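You operate a simulated robot arm through the tools that you are given. There is no shell and no other tool.

The job below is to be done with a simulated two-armed robot. You get a single attempt, and the scene is never put back.

## Task
Gauge the grey button's hardness and lay it in the tray that fits.
Fine: it lies on the gauge's table; 60 pts or less is SOFT, more is FIRM; table in, lever down with fingers clear, table out.
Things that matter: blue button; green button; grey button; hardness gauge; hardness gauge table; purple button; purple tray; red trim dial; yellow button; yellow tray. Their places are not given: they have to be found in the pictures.

Only the result counts: the job must be done as asked and must still hold three seconds after the hand-in. Knocking over, shifting, dropping, spilling or breaking anything else fails it.

## Robot
Two 7-joint arms with fingered hands on one trunk that stands fixed in place. Base frame: the origin is at the foot of the trunk, x ahead of it, y to its left, z up; the work surface is at about z = 860. Readings come in mm, rad, newtons and seconds.
The left shoulder is at [70, 166, 1118], the right one opposite. With the tool pointing down near the work surface each hand reaches from about 460 to 960 mm from the base axis, measured 20 degrees to its own side. Payload 4.1 kg a hand.
The TCP of each hand is the grasp point between the finger pads, 32 mm short of the fingertips. In the tool frame z runs along the fingers and y along their closing line. The gripper opens to 108 mm; its body begins 38 mm behind the TCP. The gripper is a hand of 4 fingers: y runs from the thumb to the fingers, the wrist lies at [-16, -108, -186] in the tool frame, and closing takes about 1.5 s.
Orientation is that of the tool frame in the base frame, as a unit quaternion [x, y, z, w]. With the fingers straight down and the wrist toward the robot, the tool's x, y and z point along [0, 1, 0], [1, 0, 0] and [0, 0, -1] of the base frame.

## Interface
- The arms move only by the tool jog_arm. It takes "left_series", "right_series" or both (then of equal length, played together; a hand with none holds still); each is a list of rows, each a list of 2 entries, a list of its own where there are three numbers: the shift along the tool's x, y, z in mm, then the turn, a rotation vector about the tool's x, y, z in rad. In form: [[[x, y, z], [wx, wy, wz]], ...]. A call has 1 to 20 rows; each row shifts and turns the commanded pose from where the row before left it, along the tool's axes as they then stand. "left_grip" and "right_grip" are, for a hand that has rows, the finger opening in mm, from 0 to 108, set as the call begins (left out, the last holds). A row lasts 0.2 s, in which the tool goes at most 50 mm and 0.15 rad; a call with a longer step from one row to the next is refused whole, and so is a gripper value outside its range. A pose out of reach is approached as far as the arm can. The call stops where the force on the tool passes 40 N (or 10 N more than at its start, if that is more) or the arm is blocked; 0.2 s more then pass. The fingers move at their own pace (about 45 mm/s each) and stop on an object; they squeeze with about 28 N. The grip force told is the motor's: it shows also when the fingers shut on nothing. Time passes only in rows, and 0.2 s behind the last, so rows that do not move let the fingers close. It gives the time, the measured TCP pose, the force on the tool (base axes), the opening and the grip force at its end, in the units of the frame above (readings bear some noise), with the torque about the TCP (base axes, N m) and any sound that the robot's microphone picked up.
- Cameras (640 x 400 px; columns grow to the right, rows downward): "scene" is now at [142.1, -60.1, 1371.5]; the picture's right is [-0.60, -0.80, 0.00], its down [-0.27, 0.20, -0.94] and it looks along [0.75, -0.56, -0.34] (base axes); focal length 325 px, centre (320, 200). "left" rides on the left gripper at [-64, -93, -132] in its tool frame; the picture's right is [-0.80, -0.28, 0.53], its down [0.55, -0.71, 0.45] and it looks along [0.25, 0.65, 0.72] (tool axes); focal length 247 px, centre (320, 200). "right" rides on the right gripper at [64, -92, -132] in its tool frame; the picture's right is [-0.80, 0.28, -0.53], its down [-0.55, -0.71, 0.45] and it looks along [-0.25, 0.65, 0.72] (tool axes); focal length 247 px, centre (320, 200).
- get_image(camera): a new picture of that camera. It takes no simulated time.
- move_column(by): slides the trunk up (or, below 0, down) by that many mm; the arms and the scene camera ride with it, the base frame stays. It gives what a move gives, with no picture.
- curl_fingers(index, middle, ring, thumb_bend, hand): sets how far each is bent, from 0 (flat) to 100 (curled in); at 30 the hand is open as for a grip, at 70 the pads meet at the TCP. One left out holds its place. A second passes; each finger stops where it meets its share of the squeeze, and holds until it gets a number again. A gripper value or a shape takes the hand back. It gives what a move gives, with no picture; readings hold the bend of each and the force on the fingers (four entries, about 0 where the hand has none), thumb and palm.
- set_grasp(shape, hand): the hand has 4 fingers and takes this shape, open, in about a second: jaw (thumb against the fingers, like two jaws); tri (thumb and two fingers); tip (a fingertip pinch); poke (one finger out to press); point (the index stretched); flat (the hand flat); cup (the hand cupped); fist (a fist). The gripper value then closes the fingers along that shape, each until it touches; the sizes above hold for jaw. It gives what a move gives, with no picture.
- aim_head(pan, tilt): turns the head with the scene camera to pan (to the left, within 1.501 rad either way) and tilt (down, from -0.506 to 1.204), counted from straight ahead of the robot. It gives what a move gives.
- measure_at(camera, pixels): there is no depth. For up to 12 entries [column, row, z] of the newest picture of that camera ("zoom" is the newest enlarged one), the place [x, y] in the base frame at which the ray of that pixel passes the height z, good to about 2 mm, but the place of the scene camera against the robot may be out by one fixed shift of up to 25 mm in any direction. It takes no simulated time.
- close_up(camera, box): a new picture of the part [left, top, right, bottom] of that camera's present view, enlarged. It takes no simulated time.
- job_done(): hands the job in; it is judged then, once.

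Open the grippers and draw the arms clear of the work before you hand the job in, unless the task says otherwise.

The tools are called after "Emit:" as a command line: name --argument value ..., lists and objects as JSON in quotes. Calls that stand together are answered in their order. jog_arm: Moves the arms, as the interface text tells. Its arguments: {"type":"object","properties":{"left_series":{"type":"array"},"left_grip":{"type":"number"},"right_series":{"type":"array"},"right_grip":{"type":"number"}},"required":[]} The other tools are called the same way: move_column (by) moves the trunk up or down; set_grasp (shape, hand) gives the hand a shape; curl_fingers (index, middle, ring, thumb_bend, hand) moves the fingers one by one; aim_head (pan, tilt) turns the head that bears the scene camera; get_image (camera) takes a picture; measure_at (camera, pixels) gives the place at which the rays of pixels pass given heights; close_up (camera, box) takes an enlarged picture of a part of a camera's view; job_done () hands the job in.

At the start:

```text
time_s: 0.0
left_tcp_pos: [653.5, -82.8, 1222.9]
left_orientation: [0.707, 0.707, 0.0, 0.0]
left_ft_force: [-0.2, -0.7, -0.7]
left_torque: [0.0, -0.05, -0.02]
left_width: 107.8
left_grip_force: 0.2
left_shape: jaw
left_bend: [30.0, 30.0, 30.0, 30.0]
left_finger forces: [0.1, 0.0, 0.0, 0.1, 0.0, 0.0]
right_tcp_pos: [431.3, -516.7, 1246.3]
right_orientation: [0.707, 0.707, 0.0, 0.001]
right_ft_force: [0.2, 0.8, 0.6]
right_torque: [-0.03, 0.03, -0.02]
right_width: 107.7
right_grip_force: 0.0
right_shape: jaw
right_bend: [30.0, 30.0, 30.0, 30.0]
right_finger forces: [0.0, 0.0, 0.0, 0.0, 0.0, 0.0]
trunk travel left (down, up): [-625.0, 315.0]
head pan, tilt (commanded): [-0.644, 0.344]
```

scene: 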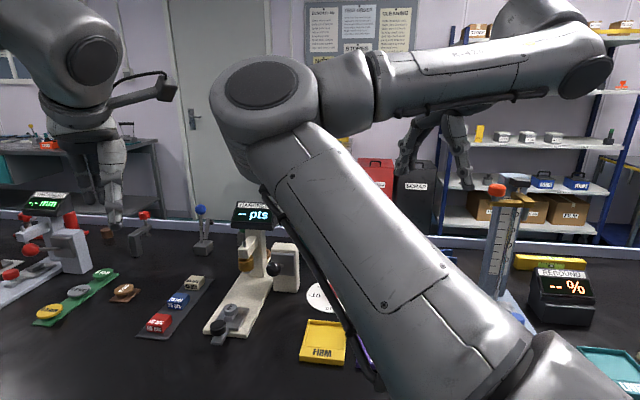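
right: 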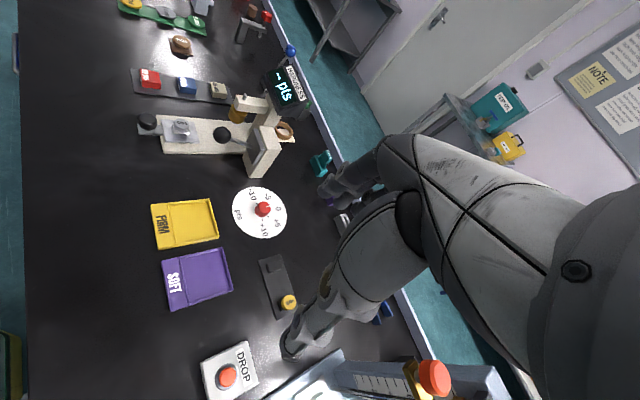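
left: 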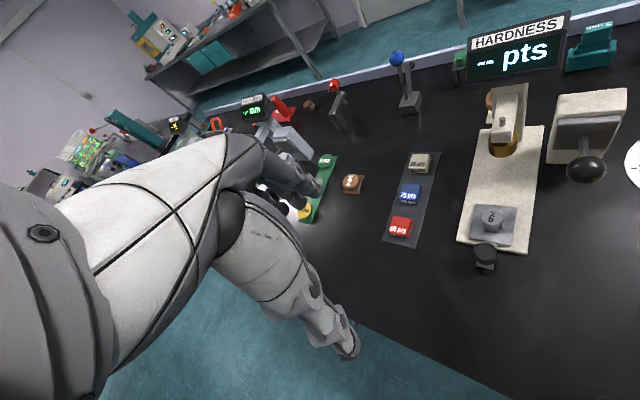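

I start by looking closer at the gauge, the dial and the trays in the pictures.

Emit:
close_up --camera "left" --box '[360, 0, 640, 280]'

Emit:
close_up --camera "right" --box '[100, 0, 340, 200]'

Emit:
close_up --camera "right" --box '[130, 170, 370, 400]'

Emit:
close_up --camera "scene" --box '[0, 170, 350, 390]'

```text
1.43 times, centred on (500, 140) of left
```

zoom: 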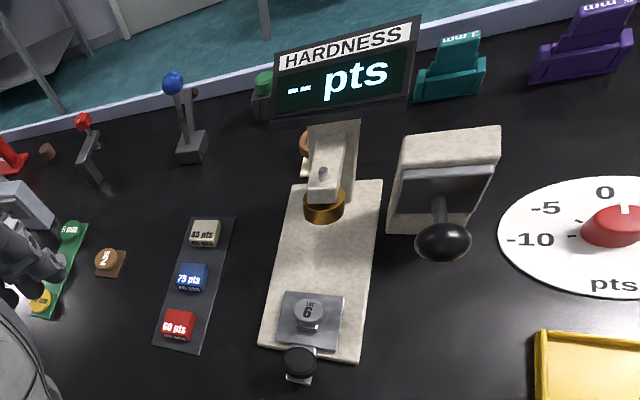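

```text
2.00 times, centred on (220, 100) of right
```

zoom: 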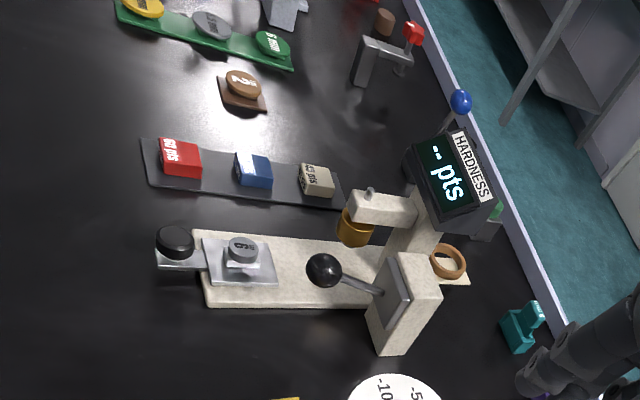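

```text
1.74 times, centred on (250, 285) of right
```

zoom: 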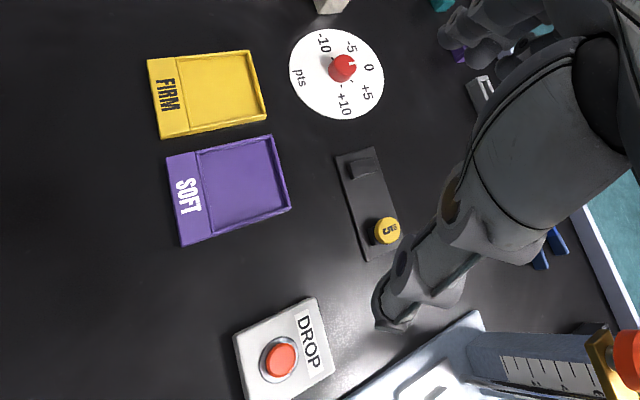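

```text
1.82 times, centred on (175, 280) of scene
```

zoom: 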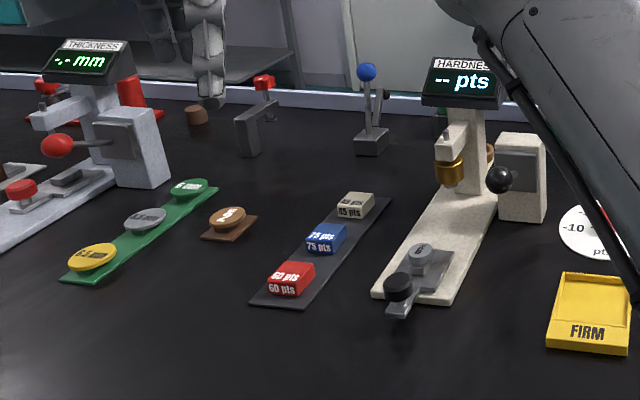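

The left camera sees the grey button at about (491, 219), table knob (486, 254), lever ball (586, 170); the right camera sees the dial and trays. I measure several points at guessed heights.

Emit:
measure_at --camera "left" --pixels '[[491, 218, 890], [486, 252, 890], [586, 170, 960], [586, 170, 920], [470, 215, 875], [514, 242, 875], [457, 240, 870], [522, 254, 870], [545, 126, 870], [497, 126, 870], [400, 228, 880], [411, 194, 880]]'

Emit:
measure_at --camera "right" --pixels '[[181, 127, 890], [147, 123, 890], [222, 135, 960], [222, 135, 920], [262, 210, 880], [152, 205, 865], [211, 199, 865], [218, 238, 865], [158, 249, 865], [163, 262, 865], [224, 249, 865], [232, 289, 865]]'

```text
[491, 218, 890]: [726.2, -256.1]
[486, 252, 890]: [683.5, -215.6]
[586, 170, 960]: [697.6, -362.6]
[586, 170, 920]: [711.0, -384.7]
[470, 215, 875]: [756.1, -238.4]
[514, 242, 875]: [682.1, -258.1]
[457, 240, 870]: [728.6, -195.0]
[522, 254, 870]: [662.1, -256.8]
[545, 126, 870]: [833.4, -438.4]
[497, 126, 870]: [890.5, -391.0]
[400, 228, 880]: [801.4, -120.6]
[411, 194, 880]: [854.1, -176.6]
```

```text
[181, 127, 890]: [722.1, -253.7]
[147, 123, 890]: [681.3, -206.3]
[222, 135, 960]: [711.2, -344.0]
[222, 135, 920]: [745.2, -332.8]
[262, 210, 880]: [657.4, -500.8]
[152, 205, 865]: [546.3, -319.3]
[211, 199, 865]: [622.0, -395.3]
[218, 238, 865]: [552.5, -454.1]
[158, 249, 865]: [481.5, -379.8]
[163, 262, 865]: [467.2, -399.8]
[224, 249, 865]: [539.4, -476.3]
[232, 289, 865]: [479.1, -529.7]
```

The grey button triangulates to about (726, -255, 889), lever ball near (689, -350, 986). Now I zoom on the dial and the gauge for detail.

Emit:
close_up --camera "right" --box '[222, 175, 302, 245]'

Emit:
close_up --camera "right" --box '[130, 60, 310, 185]'

Emit:
close_up --camera "left" --box '[370, 130, 470, 260]'

Emit:
close_up --camera "right" --box '[110, 0, 240, 100]'

```text
5.71 times, centred on (262, 210) of right
```

zoom: 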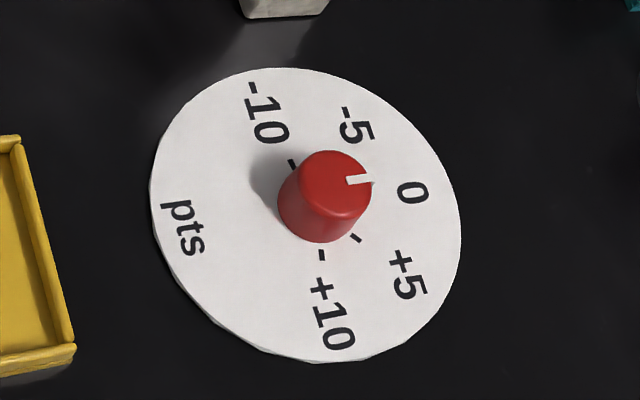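

```text
3.20 times, centred on (220, 122) of right
```

zoom: 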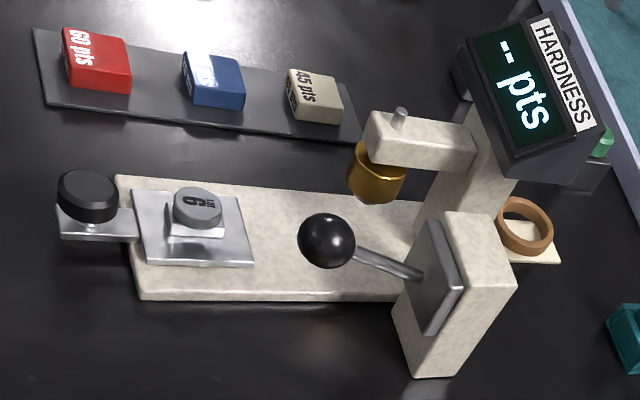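

```text
3.08 times, centred on (420, 195) of left
```

zoom: 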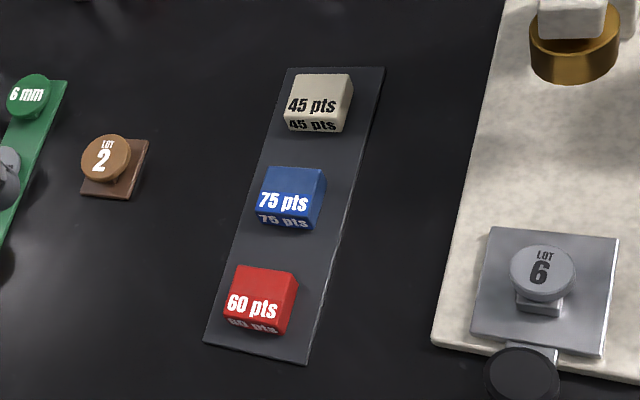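

```text
4.00 times, centred on (175, 50) of right
```

zoom: 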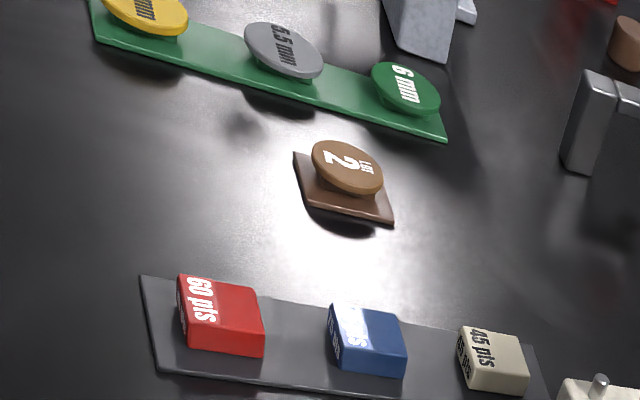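

The dial's mark appears to sit at 0. I triangulate the display top, the plunger and lever parts with both wrist cameras.

Emit:
measure_at --camera "left" --pixels '[[468, 40, 1000], [570, 12, 1000], [501, 148, 940], [527, 84, 940], [549, 163, 870], [627, 90, 940], [556, 92, 940], [480, 230, 870], [473, 245, 870], [505, 140, 920]]'

Emit:
measure_at --camera "right" --pixels '[[294, 64, 1000], [308, 97, 1000], [237, 118, 940], [258, 99, 940], [252, 178, 870], [281, 143, 940], [258, 127, 940], [284, 302, 880], [284, 302, 870], [289, 301, 880], [150, 78, 880], [185, 85, 880]]'

```text
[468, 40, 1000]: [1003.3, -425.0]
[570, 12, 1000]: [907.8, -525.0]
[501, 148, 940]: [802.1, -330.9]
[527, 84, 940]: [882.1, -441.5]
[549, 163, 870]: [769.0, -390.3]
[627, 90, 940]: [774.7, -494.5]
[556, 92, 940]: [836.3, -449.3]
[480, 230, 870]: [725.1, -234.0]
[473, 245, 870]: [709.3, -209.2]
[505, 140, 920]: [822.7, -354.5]
```

```text
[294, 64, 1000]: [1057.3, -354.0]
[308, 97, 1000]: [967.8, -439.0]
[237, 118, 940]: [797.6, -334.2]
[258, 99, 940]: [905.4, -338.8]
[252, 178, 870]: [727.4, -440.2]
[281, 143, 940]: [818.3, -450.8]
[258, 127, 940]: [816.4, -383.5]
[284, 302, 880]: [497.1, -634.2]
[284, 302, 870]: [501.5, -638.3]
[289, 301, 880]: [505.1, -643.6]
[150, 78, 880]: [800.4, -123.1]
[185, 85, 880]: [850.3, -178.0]
```

Plunger sits near (800, -332, 940), so the table travels about 107 mm along (0.69, -0.72). I move the left arm out of the way and bring the right hand in for a closer look at the gauge.

Emit:
jog_arm --left_series '[[[40, -19, 0], [0, 0, 0]], [[40, -19, 0], [0, 0, 0]], [[40, -19, 0], [0, 0, 0]], [[40, -19, 0], [0, 0, 0]], [[40, -19, 0], [0, 0, 0]], [[40, -19, 0], [0, 0, 0]], [[40, -19, 0], [0, 0, 0]], [[40, -19, 0], [0, 0, 0]]]' --right_series '[[[28, 20, 18], [0, 0, 0]], [[28, 20, 18], [0, 0, 0]], [[28, 20, 18], [0, 0, 0]], [[28, 20, 18], [0, 0, 0]], [[28, 20, 18], [0, 0, 0]], [[28, 20, 18], [0, 0, 0]], [[28, 20, 18], [0, 0, 0]], [[28, 20, 18], [0, 0, 0]]]'

Emit:
get_image --camera "right"

Emit:
get_image --camera "scene"

```text
time_s: 1.8
left_tcp_pos: [499.4, 239.8, 1222.1]
left_orientation: [0.708, 0.707, 0.001, 0.001]
left_ft_force: [0.9, 0.4, -1.0]
left_torque: [-0.05, -0.04, -0.01]
left_width: 107.7
left_grip_force: 0.1
left_shape: jaw
left_bend: [30.0, 30.0, 30.0, 30.0]
left_finger forces: [0.0, 0.0, 0.1, 0.1, 0.0, 0.1]
right_tcp_pos: [590.2, -294.0, 1104.6]
right_orientation: [0.71, 0.704, 0.001, 0.0]
right_ft_force: [-0.4, -0.5, -1.1]
right_torque: [-0.05, 0.01, -0.02]
right_width: 107.3
right_grip_force: 0.0
right_shape: jaw
right_bend: [30.0, 30.0, 30.0, 30.0]
right_finger forces: [0.0, 0.0, 0.0, 0.1, 0.1, 0.0]
trunk travel left (down, up): [-625.0, 315.0]
head pan, tilt (commanded): [-0.644, 0.344]
```

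```text
taken
```

right: 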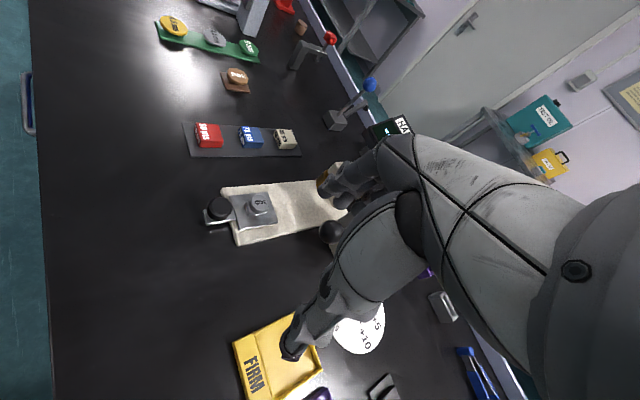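

```text
taken
```

scene: 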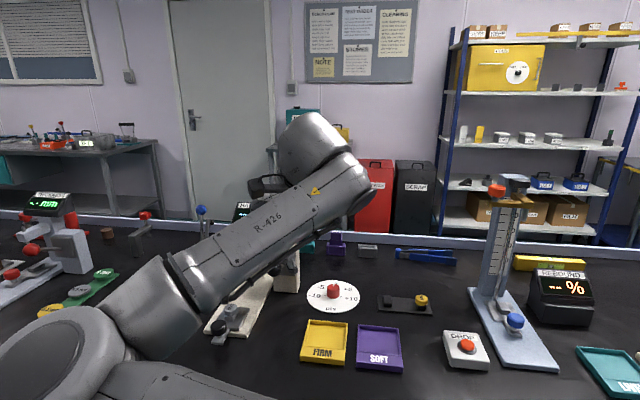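

The gauge's front end is in clear view of the right wrist camera: knob (219, 208), button (258, 203). I zoom in there and on the dial in the scene view.

Emit:
close_up --camera "right" --box '[190, 160, 350, 260]'

Emit:
close_up --camera "scene" --box '[280, 230, 480, 390]'

```text
4.00 times, centred on (270, 210) of right
```

zoom: 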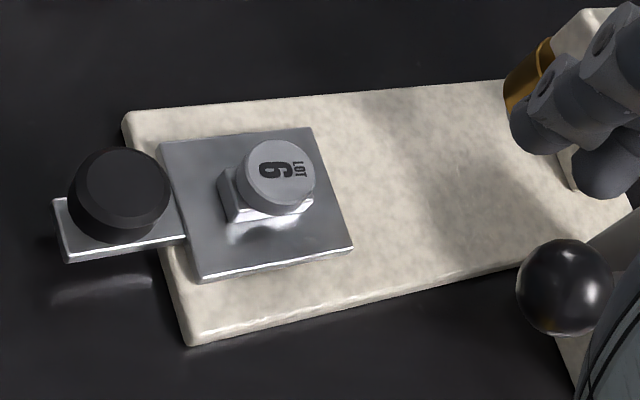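

```text
2.50 times, centred on (380, 310) of scene
```

zoom: 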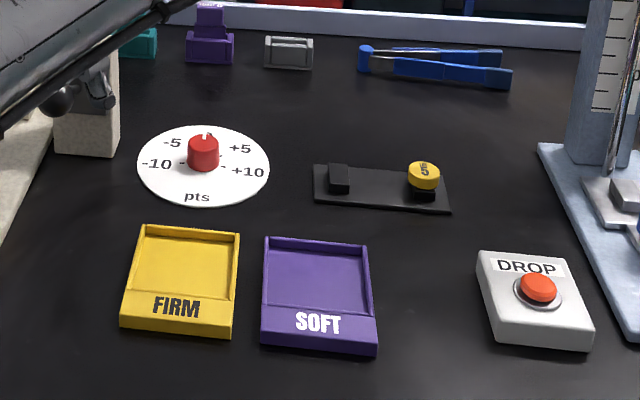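

I measure the gauge features in the enlarged scene... first retaking the wrist close-up so its pixels are the newest enlarged picture.

Emit:
close_up --camera "right" --box '[190, 160, 350, 260]'

Emit:
measure_at --camera "zoom" --pixels '[[123, 188, 905], [277, 180, 895], [160, 142, 878], [312, 127, 878], [352, 248, 878], [198, 280, 878], [125, 113, 873], [190, 343, 860], [505, 80, 873], [565, 286, 986], [52, 200, 878], [68, 262, 878]]'

Emit:
measure_at --camera "right" --pixels '[[327, 181, 940], [322, 180, 930], [331, 232, 986]]'

```text
4.00 times, centred on (270, 210) of right
```

zoom: 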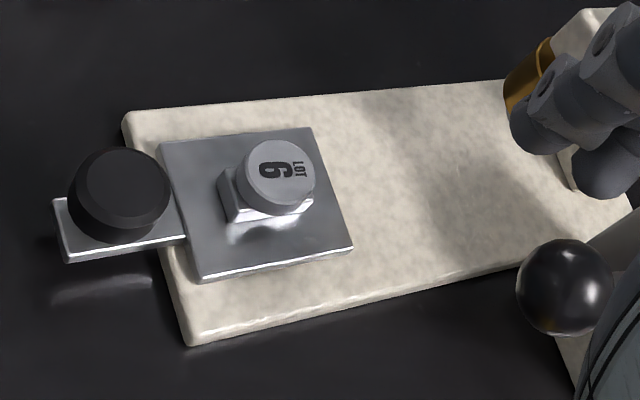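

```text
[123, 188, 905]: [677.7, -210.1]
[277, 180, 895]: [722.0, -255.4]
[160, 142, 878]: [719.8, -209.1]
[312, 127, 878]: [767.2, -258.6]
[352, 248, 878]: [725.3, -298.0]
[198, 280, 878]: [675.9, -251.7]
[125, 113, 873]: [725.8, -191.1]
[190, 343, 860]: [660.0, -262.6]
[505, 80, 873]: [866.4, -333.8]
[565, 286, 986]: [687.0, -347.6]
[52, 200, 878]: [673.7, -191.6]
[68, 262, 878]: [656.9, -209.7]
```

```text
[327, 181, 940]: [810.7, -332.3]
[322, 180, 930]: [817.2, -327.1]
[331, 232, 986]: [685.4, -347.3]
```

The table axis runs along (0.707, -0.707); button at (722, -255), knob at (678, -210). I bring the left hand back as an observing camera, tilted a little up toward the gauge.

Emit:
jog_arm --left_series '[[[-44, 12, -4], [0, 0, 0]], [[-44, 12, -4], [0, 0, 0]], [[-44, 12, -4], [0, 0, 0]], [[-44, 12, -4], [0, 0, 0]], [[-44, 12, -4], [0, 0, 0]], [[0, 0, 0], [0, 0, 0.15]], [[0, 0, 0], [0, 0, 0.15]], [[0, 0, 0], [-0.12, 0, 0]], [[0, 0, 0], [-0.12, 0, 0]]]'

Emit:
get_image --camera "left"

```text
time_s: 3.8
left_tcp_pos: [559.8, 17.6, 1241.9]
left_orientation: [0.799, 0.589, 0.071, 0.097]
left_ft_force: [0.5, -0.8, -0.2]
left_torque: [-0.02, -0.02, -0.02]
left_width: 107.7
left_grip_force: 0.1
left_shape: jaw
left_bend: [30.0, 30.0, 30.0, 30.0]
left_finger forces: [0.1, 0.0, 0.0, 0.0, 0.0, 0.0]
right_tcp_pos: [591.5, -294.2, 1102.5]
right_orientation: [0.71, 0.705, 0.001, 0.001]
right_ft_force: [-0.3, 0.5, -0.3]
right_torque: [-0.01, 0.01, -0.04]
right_width: 107.6
right_grip_force: 0.0
right_shape: jaw
right_bend: [30.0, 30.0, 30.0, 30.0]
right_finger forces: [0.0, 0.0, 0.1, 0.0, 0.0, 0.0]
trunk travel left (down, up): [-625.0, 315.0]
head pan, tilt (commanded): [-0.644, 0.344]
```

```text
taken
```

left: 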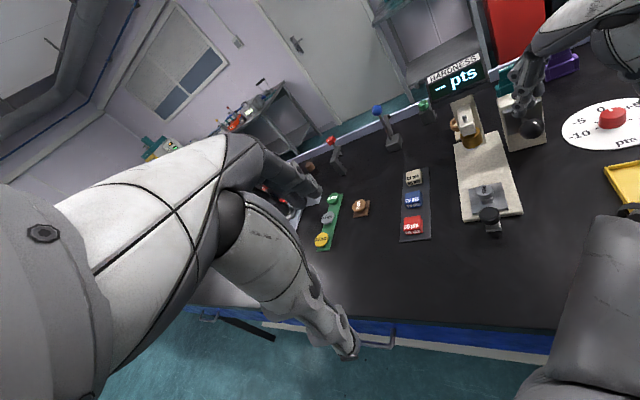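

The left camera now watches the gauge and display (455, 75) well. I zoom on the gauge and the right hand.

Emit:
close_up --camera "left" --box '[400, 40, 640, 240]'

Emit:
close_up --camera "left" --box '[490, 0, 640, 160]'

```text
2.00 times, centred on (520, 140) of left
```

zoom: 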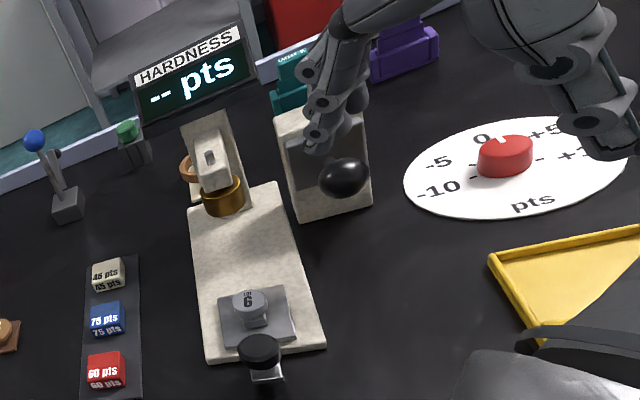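

```text
2.50 times, centred on (565, 80) of left
```

zoom: 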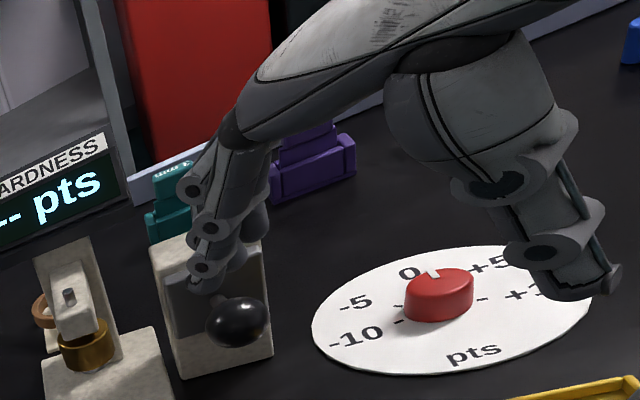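

The display shows "-- pts". I triangulate knob, button and ball again with the left camera.

Emit:
close_up --camera "left" --box '[440, 80, 560, 240]'

Emit:
measure_at --camera "left" --pixels '[[489.5, 214.5, 905], [489.5, 214.5, 915], [485, 189, 895], [485, 189, 905], [532, 129, 986], [532, 129, 976], [471.5, 138, 930], [471.5, 138, 940]]'

```text
2.50 times, centred on (500, 160) of left
```

zoom: 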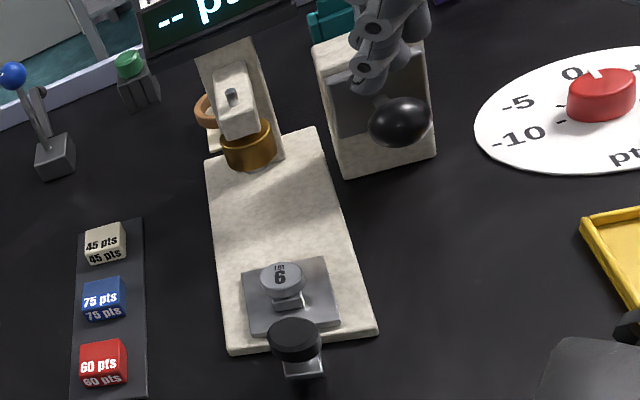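

```text
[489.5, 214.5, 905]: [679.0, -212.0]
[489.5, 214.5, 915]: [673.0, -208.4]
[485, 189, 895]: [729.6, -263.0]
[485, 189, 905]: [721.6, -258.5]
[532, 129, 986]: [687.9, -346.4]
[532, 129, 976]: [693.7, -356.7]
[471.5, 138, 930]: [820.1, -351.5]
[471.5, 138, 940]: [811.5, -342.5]
```

Knob top is about z 906, ball centre about (688, -347, 986). I turn the right hand 45° clockwise at safe height so its closing line runs along the table axis, and check that the arm can hold that.

Emit:
jog_arm --right_series '[[[15, -5, -15], [0, 0, 0.13]], [[15, -5, -15], [0, 0, 0.13]], [[15, -5, -10], [0, 0, 0.13]], [[15, -5, 0], [0, 0, 0.13]], [[15, -5, 0], [0, 0, 0.13]], [[15, -5, 0], [0, 0, 0.135]]]'

Emit:
get_image --camera "left"

Emit:
get_image --camera "right"

Emit:
get_image --camera "scene"

```text
time_s: 5.2
left_tcp_pos: [560.9, 18.4, 1242.9]
left_orientation: [0.799, 0.589, 0.071, 0.096]
left_ft_force: [-0.4, -0.3, -0.4]
left_torque: [-0.03, -0.02, 0.02]
left_width: 107.7
left_grip_force: 0.1
left_shape: jaw
left_bend: [30.0, 30.0, 30.0, 30.0]
left_finger forces: [0.0, 0.0, 0.0, 0.0, 0.0, 0.0]
right_tcp_pos: [600.3, -217.7, 1150.1]
right_orientation: [0.928, 0.372, 0.006, 0.002]
right_ft_force: [0.2, 0.3, -0.4]
right_torque: [0.03, 0.0, 0.0]
right_width: 107.8
right_grip_force: 0.0
right_shape: jaw
right_bend: [30.0, 30.0, 30.0, 30.0]
right_finger forces: [0.1, 0.1, 0.1, 0.0, 0.1, 0.0]
right hand out of reach, approached as far as the arm can: row 5, 6
trunk travel left (down, up): [-625.0, 315.0]
head pan, tilt (commanded): [-0.644, 0.344]
```

```text
taken
```

left: 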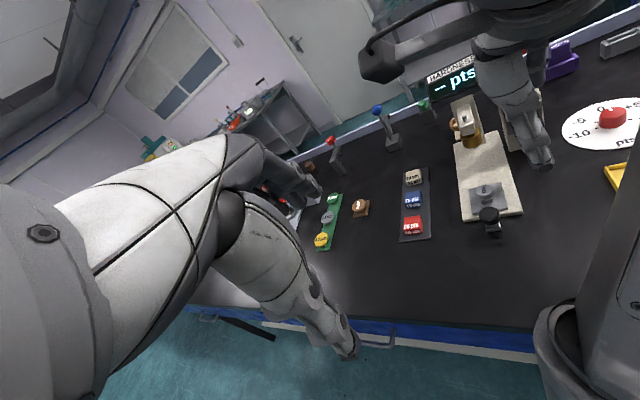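

```text
taken
```

right: 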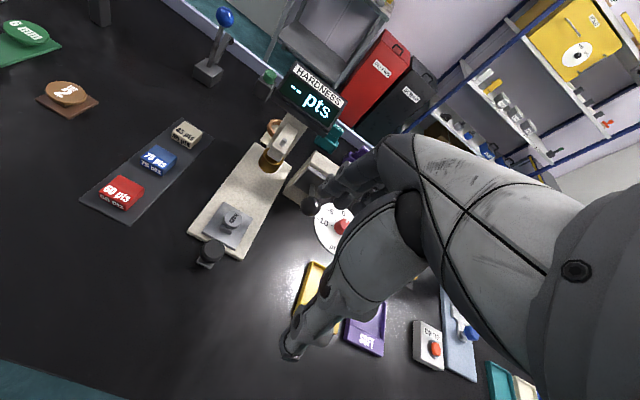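

```text
taken
```

scene: 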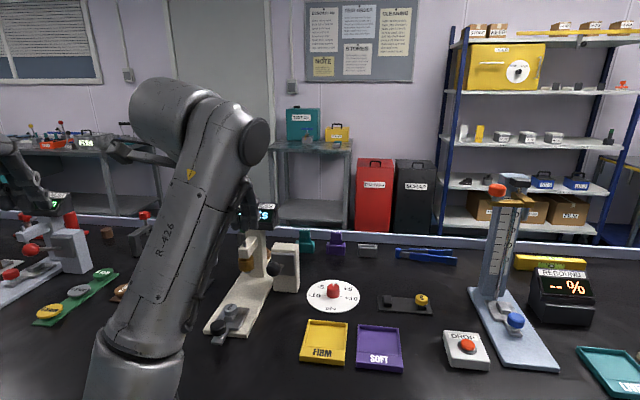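

The right hand is at the edge of its reach in that turn, so I will use the left hand on the table knob and the right hand for the lever. I draw the right hand back toward (480, -420, 1180) with its wrist straight again.

Emit:
jog_arm --right_series '[[[-45, 12, -6], [0, 0, 0]], [[-45, 12, -6], [0, 0, 0]], [[-45, 12, -6], [0, 0, 0]], [[-45, 12, -6], [0, 0, 0]], [[-45, 12, -6], [0, 0, 0]], [[0, 0, 0], [0, 0, -0.13]], [[0, 0, 0], [0, 0, -0.13]], [[0, 0, 0], [0, 0, -0.13]], [[0, 0, 0], [0, 0, -0.13]], [[0, 0, 0], [0, 0, -0.13]], [[0, 0, 0], [0, 0, -0.13]]]'

Emit:
get_image --camera "right"

Emit:
get_image --camera "scene"

```text
time_s: 7.6
left_tcp_pos: [560.0, 17.0, 1242.3]
left_orientation: [0.799, 0.589, 0.071, 0.097]
left_ft_force: [0.0, 0.0, 0.7]
left_torque: [0.01, -0.01, 0.04]
left_width: 107.5
left_grip_force: 0.1
left_shape: jaw
left_bend: [30.0, 30.0, 30.0, 30.0]
left_finger forces: [0.0, 0.0, 0.0, 0.1, 0.0, 0.0]
right_tcp_pos: [483.3, -409.2, 1173.0]
right_orientation: [0.708, 0.706, -0.001, 0.0]
right_ft_force: [0.6, 0.1, -0.7]
right_torque: [-0.04, -0.06, 0.04]
right_width: 107.6
right_grip_force: 0.0
right_shape: jaw
right_bend: [30.0, 30.0, 30.0, 30.0]
right_finger forces: [0.0, 0.0, 0.0, 0.0, 0.0, 0.0]
trunk travel left (down, up): [-625.0, 315.0]
head pan, tilt (commanded): [-0.644, 0.344]
```

```text
taken
```

right: 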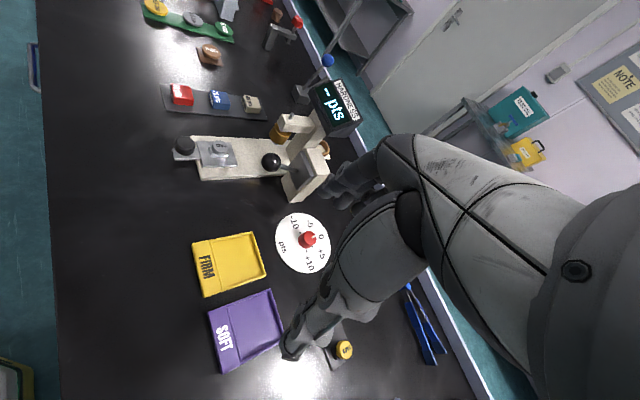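

```text
taken
```

scene: 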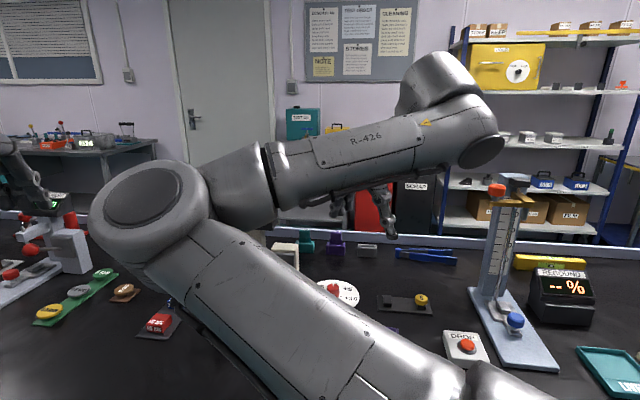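

The right elbow sits near (460, -105, 1265), in the left arm's way, so I return the right hand to near its start pose and meanwhile bring the left hand upright, jaw closed, above the front of the knob (target (646, -179, 1000)).

Emit:
jog_arm --left_grip 0 --left_series '[[[0, 0, 0], [0.12, 0, 0]], [[0, 0, 0], [0.12, 0, 0]], [[0, 0, 0], [0, 0, 0.121]], [[0, 0, 0], [0, 0, 0.121]], [[0, 0, 0], [0, 0, 0.121]], [[0, 0, 0], [0, 0, 0.122]]]' --right_series '[[[-36, -17, -24], [0, 0, 0]], [[-36, -17, -24], [0, 0, 0]], [[-36, -17, -24], [0, 0, 0]], [[0, 0, 0], [0, 0, 0]], [[0, 0, 0], [0, 0, 0]], [[0, 0, 0], [0, 0, 0]]]'

Emit:
get_image --camera "right"

Emit:
get_image --camera "scene"

```text
time_s: 9.0
left_tcp_pos: [559.7, 18.0, 1241.5]
left_orientation: [0.924, 0.382, 0.0, -0.001]
left_ft_force: [0.9, -0.6, -0.2]
left_torque: [0.02, -0.03, -0.01]
left_width: 0.0
left_grip_force: 1.5
left_shape: jaw
left_bend: [70.0, 70.0, 70.0, 46.0]
left_finger forces: [0.0, 0.0, 0.1, 0.1, 0.1, 0.0]
right_tcp_pos: [431.3, -517.9, 1246.9]
right_orientation: [0.709, 0.705, -0.001, -0.001]
right_ft_force: [-0.2, 0.4, 0.2]
right_torque: [0.01, 0.0, -0.01]
right_width: 107.6
right_grip_force: 0.0
right_shape: jaw
right_bend: [30.0, 30.0, 30.0, 30.0]
right_finger forces: [0.0, 0.0, 0.0, 0.1, 0.0, 0.0]
trunk travel left (down, up): [-625.0, 315.0]
head pan, tilt (commanded): [-0.644, 0.344]
```

```text
taken
```

right: 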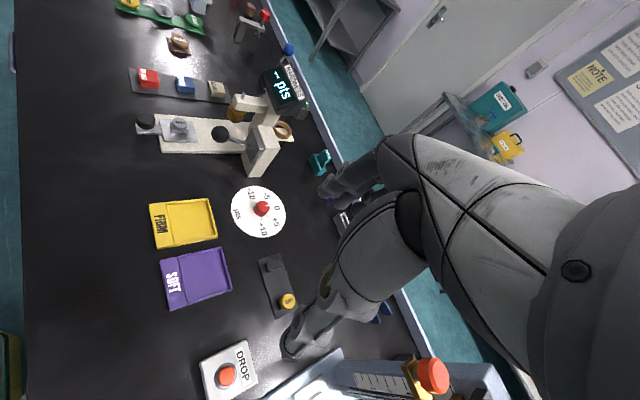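

```text
taken
```

scene: 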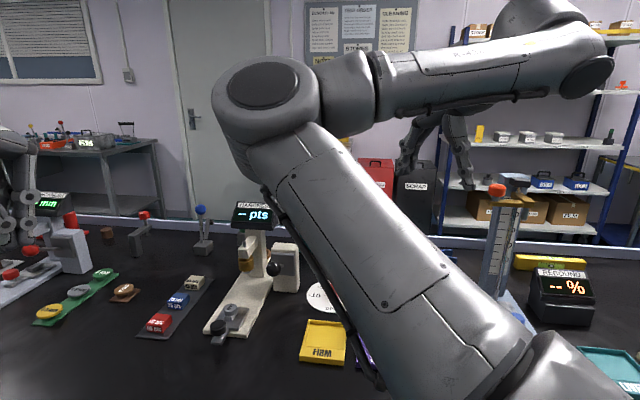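

Both arms are where wanted; left jaw is closed and upright. I bring the left hand down to just in front of the knob at z 1000 and check.

Emit:
jog_arm --left_series '[[[-11.2, 27.4, 34.4], [0, 0, 0]], [[-11.2, 27.4, 34.4], [0, 0, 0]], [[-11.2, 27.4, 34.4], [0, 0, 0]], [[-11.2, 27.4, 34.4], [0, 0, 0]], [[-11.2, 27.4, 34.4], [0, 0, 0]], [[-11.2, 27.4, 34.4], [0, 0, 0]], [[-11.2, 27.4, 34.4], [0, 0, 0]]]'

Emit:
get_image --camera "right"

Emit:
get_image --camera "scene"

Emit:
get_image --camera "left"

```text
time_s: 10.6
left_tcp_pos: [642.5, -175.9, 1001.4]
left_orientation: [0.924, 0.383, 0.0, 0.001]
left_ft_force: [-0.1, 0.9, -0.7]
left_torque: [0.01, 0.04, 0.01]
left_width: 0.0
left_grip_force: 27.9
left_shape: jaw
left_bend: [70.0, 70.0, 70.0, 49.0]
left_finger forces: [0.0, 0.0, 0.1, 0.0, 0.0, 0.1]
right_tcp_pos: [432.5, -519.2, 1245.0]
right_orientation: [0.709, 0.705, 0.001, -0.002]
right_ft_force: [0.0, -0.7, 0.1]
right_torque: [0.02, 0.0, 0.03]
right_width: 107.5
right_grip_force: 0.1
right_shape: jaw
right_bend: [30.0, 30.0, 30.0, 30.0]
right_finger forces: [0.0, 0.0, 0.0, 0.1, 0.1, 0.2]
trunk travel left (down, up): [-625.0, 315.0]
head pan, tilt (commanded): [-0.644, 0.344]
```

```text
taken
```

right: 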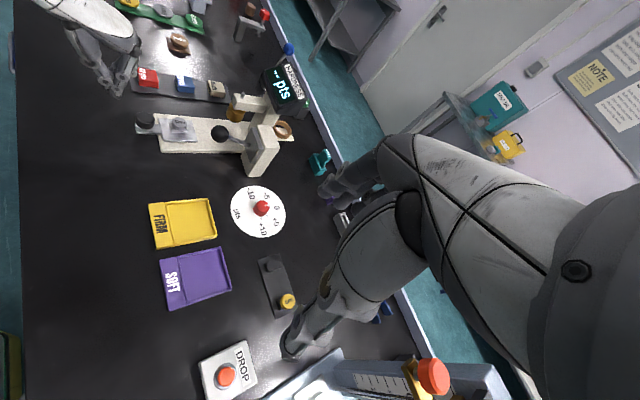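

```text
taken
```

scene: 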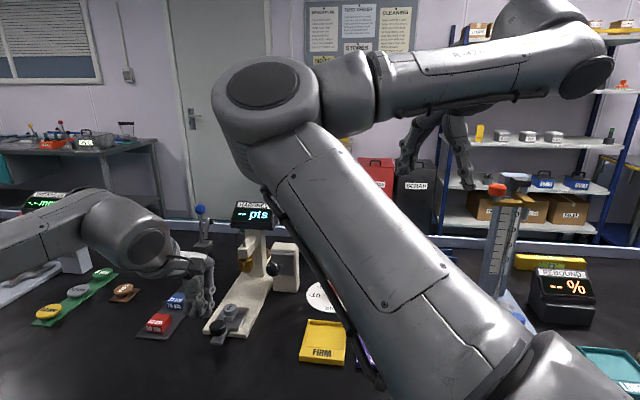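

```text
taken
```

left: 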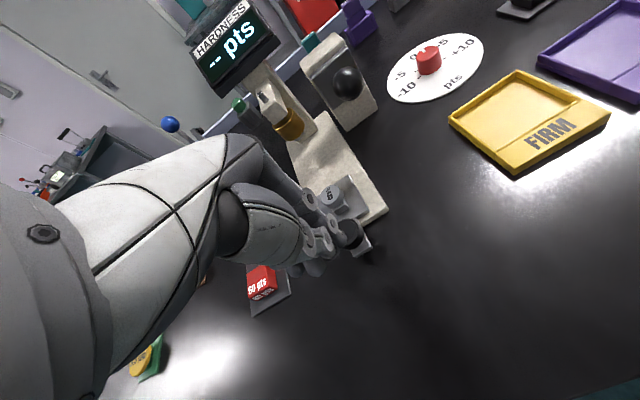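

The left hand hovers in front of the knob. I zoom in from left and right cameras to see the fingertips relative to the knob.

Emit:
close_up --camera "left" --box '[240, 60, 440, 290]'

Emit:
close_up --camera "right" --box '[60, 20, 260, 170]'

Emit:
close_up --camera "scene" --box '[130, 180, 330, 360]'

```text
1.74 times, centred on (340, 175) of left
```

zoom: 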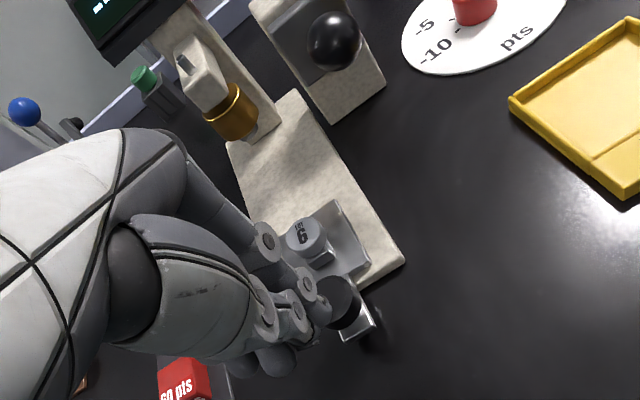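

```text
2.67 times, centred on (160, 95) of right
```

zoom: 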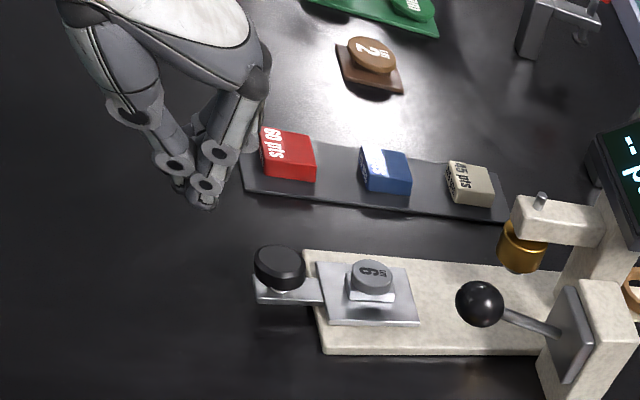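

```text
2.22 times, centred on (230, 270) of scene
```

zoom: 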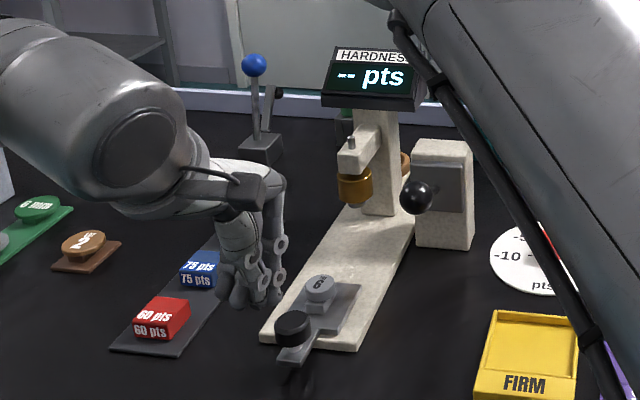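

Fingertips form a closed wedge just outside the knob, clear of everything beneath. I lower to TCP z about 922 (tips about 890), in front of the knob.

Emit:
jog_arm --left_series '[[[0, 0, 30], [0, 0, 0]], [[0, 0, 30], [0, 0, 0]], [[0, 0, 19], [0, 0, 0]]]'

Emit:
close_up --camera "right" --box '[60, 20, 260, 170]'

Emit:
close_up --camera "scene" --box '[170, 230, 290, 360]'

```text
time_s: 11.4
left_tcp_pos: [640.1, -174.8, 922.6]
left_orientation: [0.924, 0.383, 0.0, 0.001]
left_ft_force: [0.0, -0.5, 0.5]
left_torque: [-0.03, -0.02, 0.02]
left_width: 0.1
left_grip_force: 27.4
left_shape: jaw
left_bend: [70.0, 70.0, 70.0, 49.0]
left_finger forces: [0.1, 0.1, 0.1, 0.1, 0.0, 0.0]
right_tcp_pos: [431.7, -518.8, 1245.7]
right_orientation: [0.709, 0.705, -0.001, -0.001]
right_ft_force: [-0.1, 0.8, 0.1]
right_torque: [0.02, 0.01, -0.01]
right_width: 107.9
right_grip_force: 0.1
right_shape: jaw
right_bend: [30.0, 30.0, 30.0, 30.0]
right_finger forces: [0.1, 0.0, 0.0, 0.1, 0.0, 0.0]
trunk travel left (down, up): [-625.0, 315.0]
head pan, tilt (commanded): [-0.644, 0.344]
```

```text
2.67 times, centred on (160, 95) of right
```

zoom: 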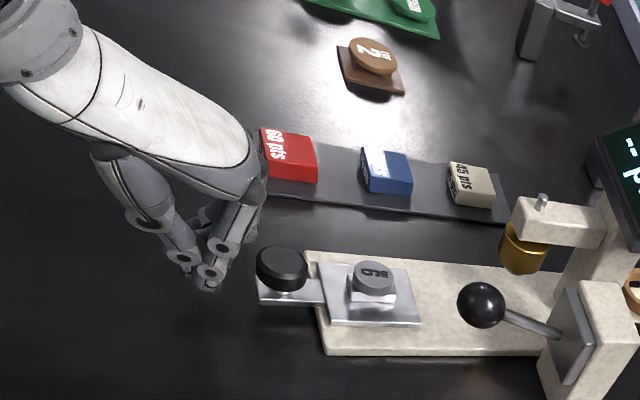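

```text
3.08 times, centred on (230, 295) of scene
```

zoom: 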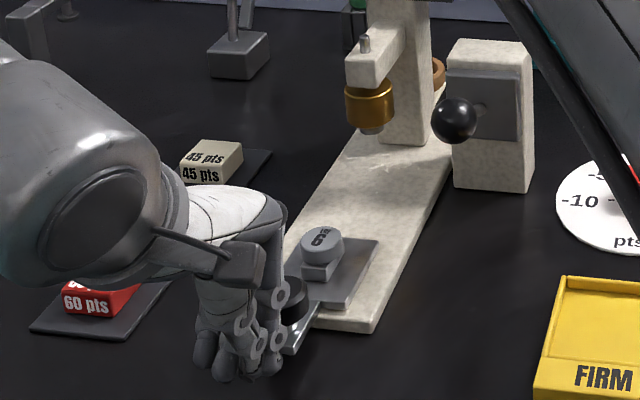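

The wedge is at knob height, about 20 mm short of it. I push along the table axis (tool y) gently by 60 mm and look.

Emit:
jog_arm --left_series '[[[0, 8, 0], [0, 0, 0]], [[0, 8, 0], [0, 0, 0]], [[0, 8, 0], [0, 0, 0]], [[0, 9, 0], [0, 0, 0]], [[0, 9, 0], [0, 0, 0]], [[0, 9, 0], [0, 0, 0]], [[0, 9, 0], [0, 0, 0]]]'

Emit:
close_up --camera "right" --box '[60, 20, 260, 170]'

Emit:
close_up --camera "scene" --box '[170, 230, 290, 360]'

```text
time_s: 13.0
left_tcp_pos: [683.0, -215.7, 924.1]
left_orientation: [0.924, 0.382, 0.0, 0.0]
left_ft_force: [-0.3, 1.4, 1.8]
left_torque: [-0.02, 0.0, 0.05]
left_width: 0.0
left_grip_force: 27.9
left_shape: jaw
left_bend: [70.0, 70.0, 70.0, 49.0]
left_finger forces: [0.0, 2.3, 0.0, 0.0, 0.0, 0.1]
right_tcp_pos: [430.8, -519.1, 1246.2]
right_orientation: [0.709, 0.705, -0.001, 0.0]
right_ft_force: [0.1, -0.2, 0.1]
right_torque: [-0.03, 0.0, 0.02]
right_width: 107.3
right_grip_force: 0.0
right_shape: jaw
right_bend: [30.0, 30.0, 30.0, 30.0]
right_finger forces: [0.0, 0.1, 0.1, 0.0, 0.0, 0.1]
trunk travel left (down, up): [-625.0, 315.0]
head pan, tilt (commanded): [-0.644, 0.344]
```

```text
2.67 times, centred on (160, 95) of right
```

zoom: 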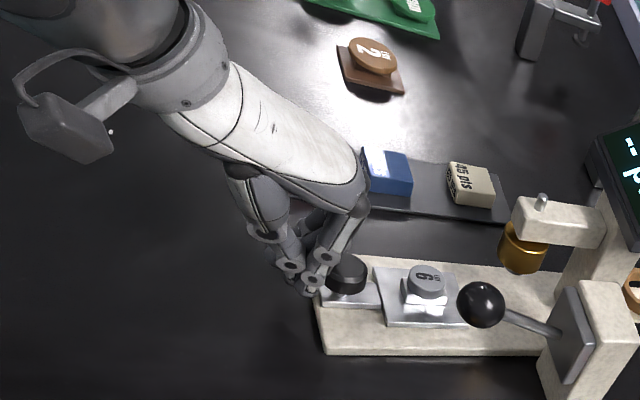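

```text
3.08 times, centred on (230, 295) of scene
```

zoom: 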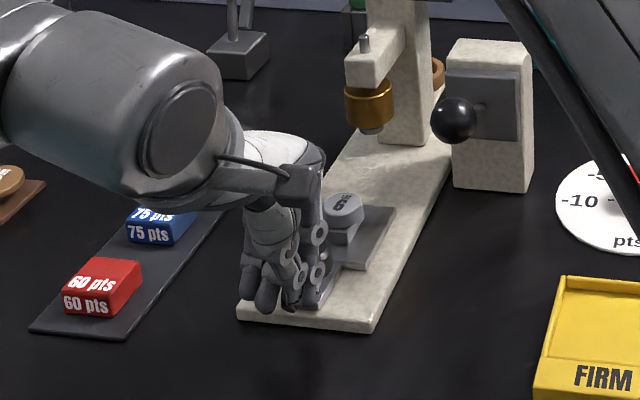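

The table slides easily (about 2 N), button still on it. I keep pushing 50 mm more.

Emit:
jog_arm --left_series '[[[0, 10, 0], [0, 0, 0]], [[0, 10, 0], [0, 0, 0]], [[0, 10, 0], [0, 0, 0]], [[0, 10, 0], [0, 0, 0]], [[0, 10, 0], [0, 0, 0]]]'

Emit:
close_up --camera "right" --box '[60, 20, 260, 170]'

Emit:
close_up --camera "scene" --box '[170, 210, 310, 340]'

```text
time_s: 14.2
left_tcp_pos: [704.2, -238.2, 922.7]
left_orientation: [0.924, 0.383, 0.0, 0.0]
left_ft_force: [-0.3, 1.6, 0.7]
left_torque: [0.02, -0.02, -0.01]
left_width: 0.1
left_grip_force: 27.4
left_shape: jaw
left_bend: [70.0, 70.0, 70.0, 49.0]
left_finger forces: [0.1, 2.0, 0.0, 0.0, 0.0, 0.0]
left hand out of reach, approached as far as the arm can: row 4, 5
right_tcp_pos: [430.7, -518.5, 1245.4]
right_orientation: [0.709, 0.705, 0.0, 0.0]
right_ft_force: [-0.2, -0.7, -0.8]
right_torque: [0.03, 0.03, 0.01]
right_width: 107.9
right_grip_force: 0.0
right_shape: jaw
right_bend: [30.0, 30.0, 30.0, 30.0]
right_finger forces: [0.1, 0.0, 0.0, 0.0, 0.1, 0.1]
trunk travel left (down, up): [-625.0, 315.0]
head pan, tilt (commanded): [-0.644, 0.344]
```

```text
2.67 times, centred on (160, 95) of right
```

zoom: 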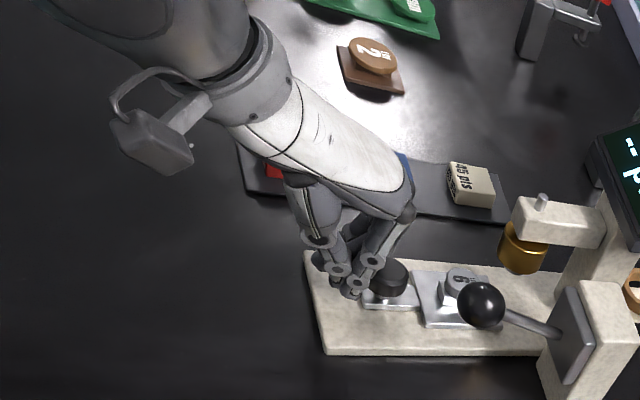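

```text
3.08 times, centred on (240, 275) of scene
```

zoom: 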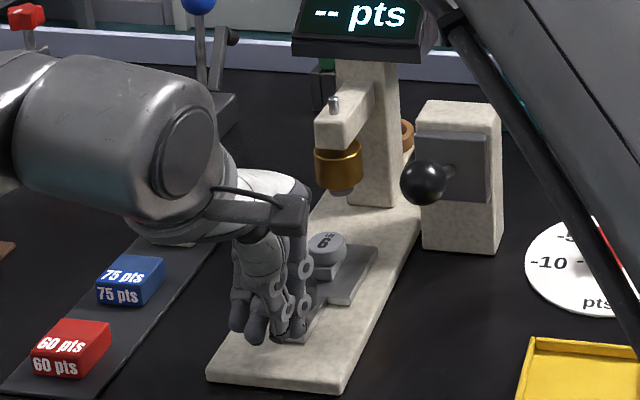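

The left arm reached its limit at u≈666 with the table about two-thirds in. Tilting the hand forward moves the wrist back, so I tilt 0.3 rad about tool x to regain reach.

Emit:
jog_arm --left_series '[[[0, -15, 0], [0, 0, 0]], [[0, 0, 0], [-0.1, 0, 0]], [[0, 0, 0], [-0.1, 0, 0]], [[0, 0, 0], [-0.1, 0, 0]], [[0, 0, 0], [0, 0, 0]]]'

Emit:
close_up --camera "right" --box '[60, 20, 260, 170]'

Emit:
close_up --camera "scene" --box '[170, 210, 310, 340]'

```text
time_s: 15.4
left_tcp_pos: [692.7, -226.2, 922.9]
left_orientation: [0.914, 0.378, 0.057, 0.138]
left_ft_force: [0.1, -0.2, -0.6]
left_torque: [0.0, 0.03, 0.0]
left_width: 0.0
left_grip_force: 28.0
left_shape: jaw
left_bend: [70.0, 70.0, 70.0, 49.0]
left_finger forces: [0.0, 0.0, 0.0, 0.0, 0.0, 0.0]
right_tcp_pos: [431.3, -517.9, 1246.7]
right_orientation: [0.709, 0.705, -0.001, 0.001]
right_ft_force: [0.6, -0.8, 0.0]
right_torque: [0.02, -0.06, -0.02]
right_width: 107.6
right_grip_force: 0.0
right_shape: jaw
right_bend: [30.0, 30.0, 30.0, 30.0]
right_finger forces: [0.0, 0.0, 0.1, 0.0, 0.1, 0.1]
trunk travel left (down, up): [-625.0, 315.0]
head pan, tilt (commanded): [-0.644, 0.344]
```

```text
2.67 times, centred on (160, 95) of right
```

zoom: 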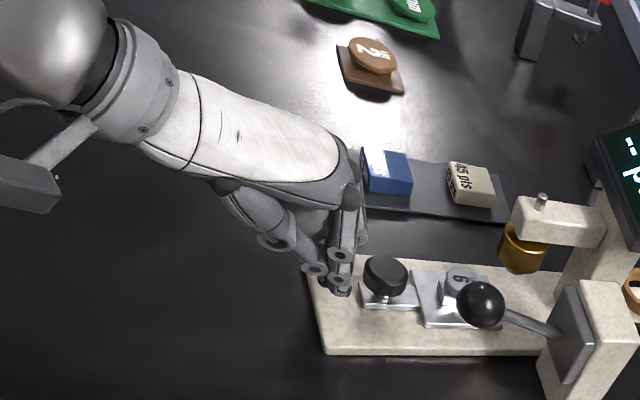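

```text
3.08 times, centred on (240, 275) of scene
```

zoom: 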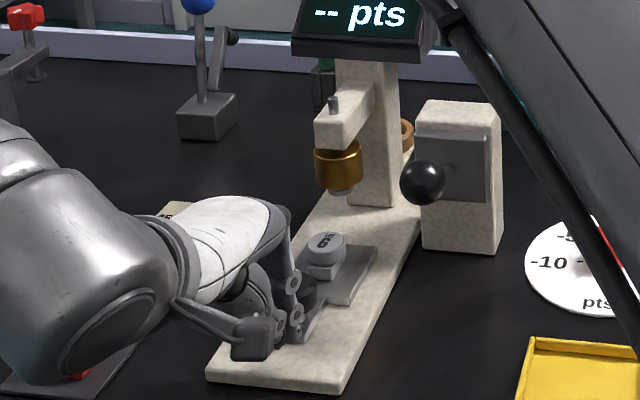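

Tilted with force near zero; the knob is just ahead of the tips. I push another 50 mm along the axis (compensating for the tilt).

Emit:
jog_arm --left_series '[[[0, 9.5, 3], [0, 0, 0]], [[0, 9.5, 3], [0, 0, 0]], [[0, 9.5, 3], [0, 0, 0]], [[0, 9.5, 3], [0, 0, 0]], [[0, 9.5, 3], [0, 0, 0]]]'

Emit:
close_up --camera "right" --box '[80, 30, 280, 180]'

Emit:
close_up --camera "scene" --box '[170, 210, 310, 340]'

```text
time_s: 16.6
left_tcp_pos: [729.1, -262.6, 922.3]
left_orientation: [0.913, 0.378, 0.059, 0.138]
left_ft_force: [-0.1, 0.3, 0.9]
left_torque: [0.03, -0.01, 0.01]
left_width: 0.0
left_grip_force: 28.2
left_shape: jaw
left_bend: [70.0, 70.0, 70.0, 49.0]
left_finger forces: [0.1, 0.0, 0.1, 0.0, 0.0, 0.0]
right_tcp_pos: [431.9, -518.4, 1246.0]
right_orientation: [0.709, 0.706, -0.001, -0.001]
right_ft_force: [0.2, -0.2, -0.2]
right_torque: [0.02, 0.0, -0.03]
right_width: 107.8
right_grip_force: 0.1
right_shape: jaw
right_bend: [30.0, 30.0, 30.0, 30.0]
right_finger forces: [0.1, 0.0, 0.0, 0.1, 0.0, 0.0]
trunk travel left (down, up): [-625.0, 315.0]
head pan, tilt (commanded): [-0.644, 0.344]
```

```text
2.67 times, centred on (180, 105) of right
```

zoom: 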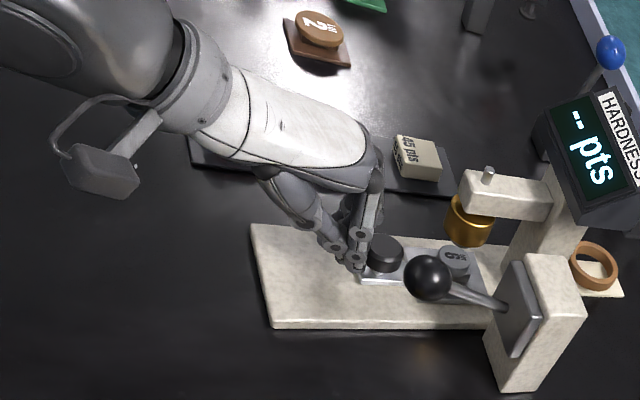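

```text
3.08 times, centred on (240, 275) of scene
```

zoom: 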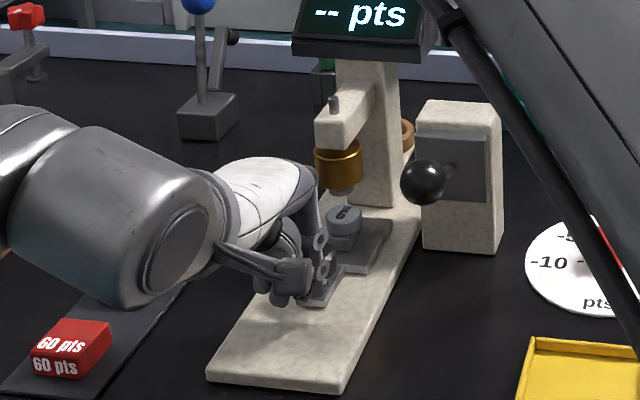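

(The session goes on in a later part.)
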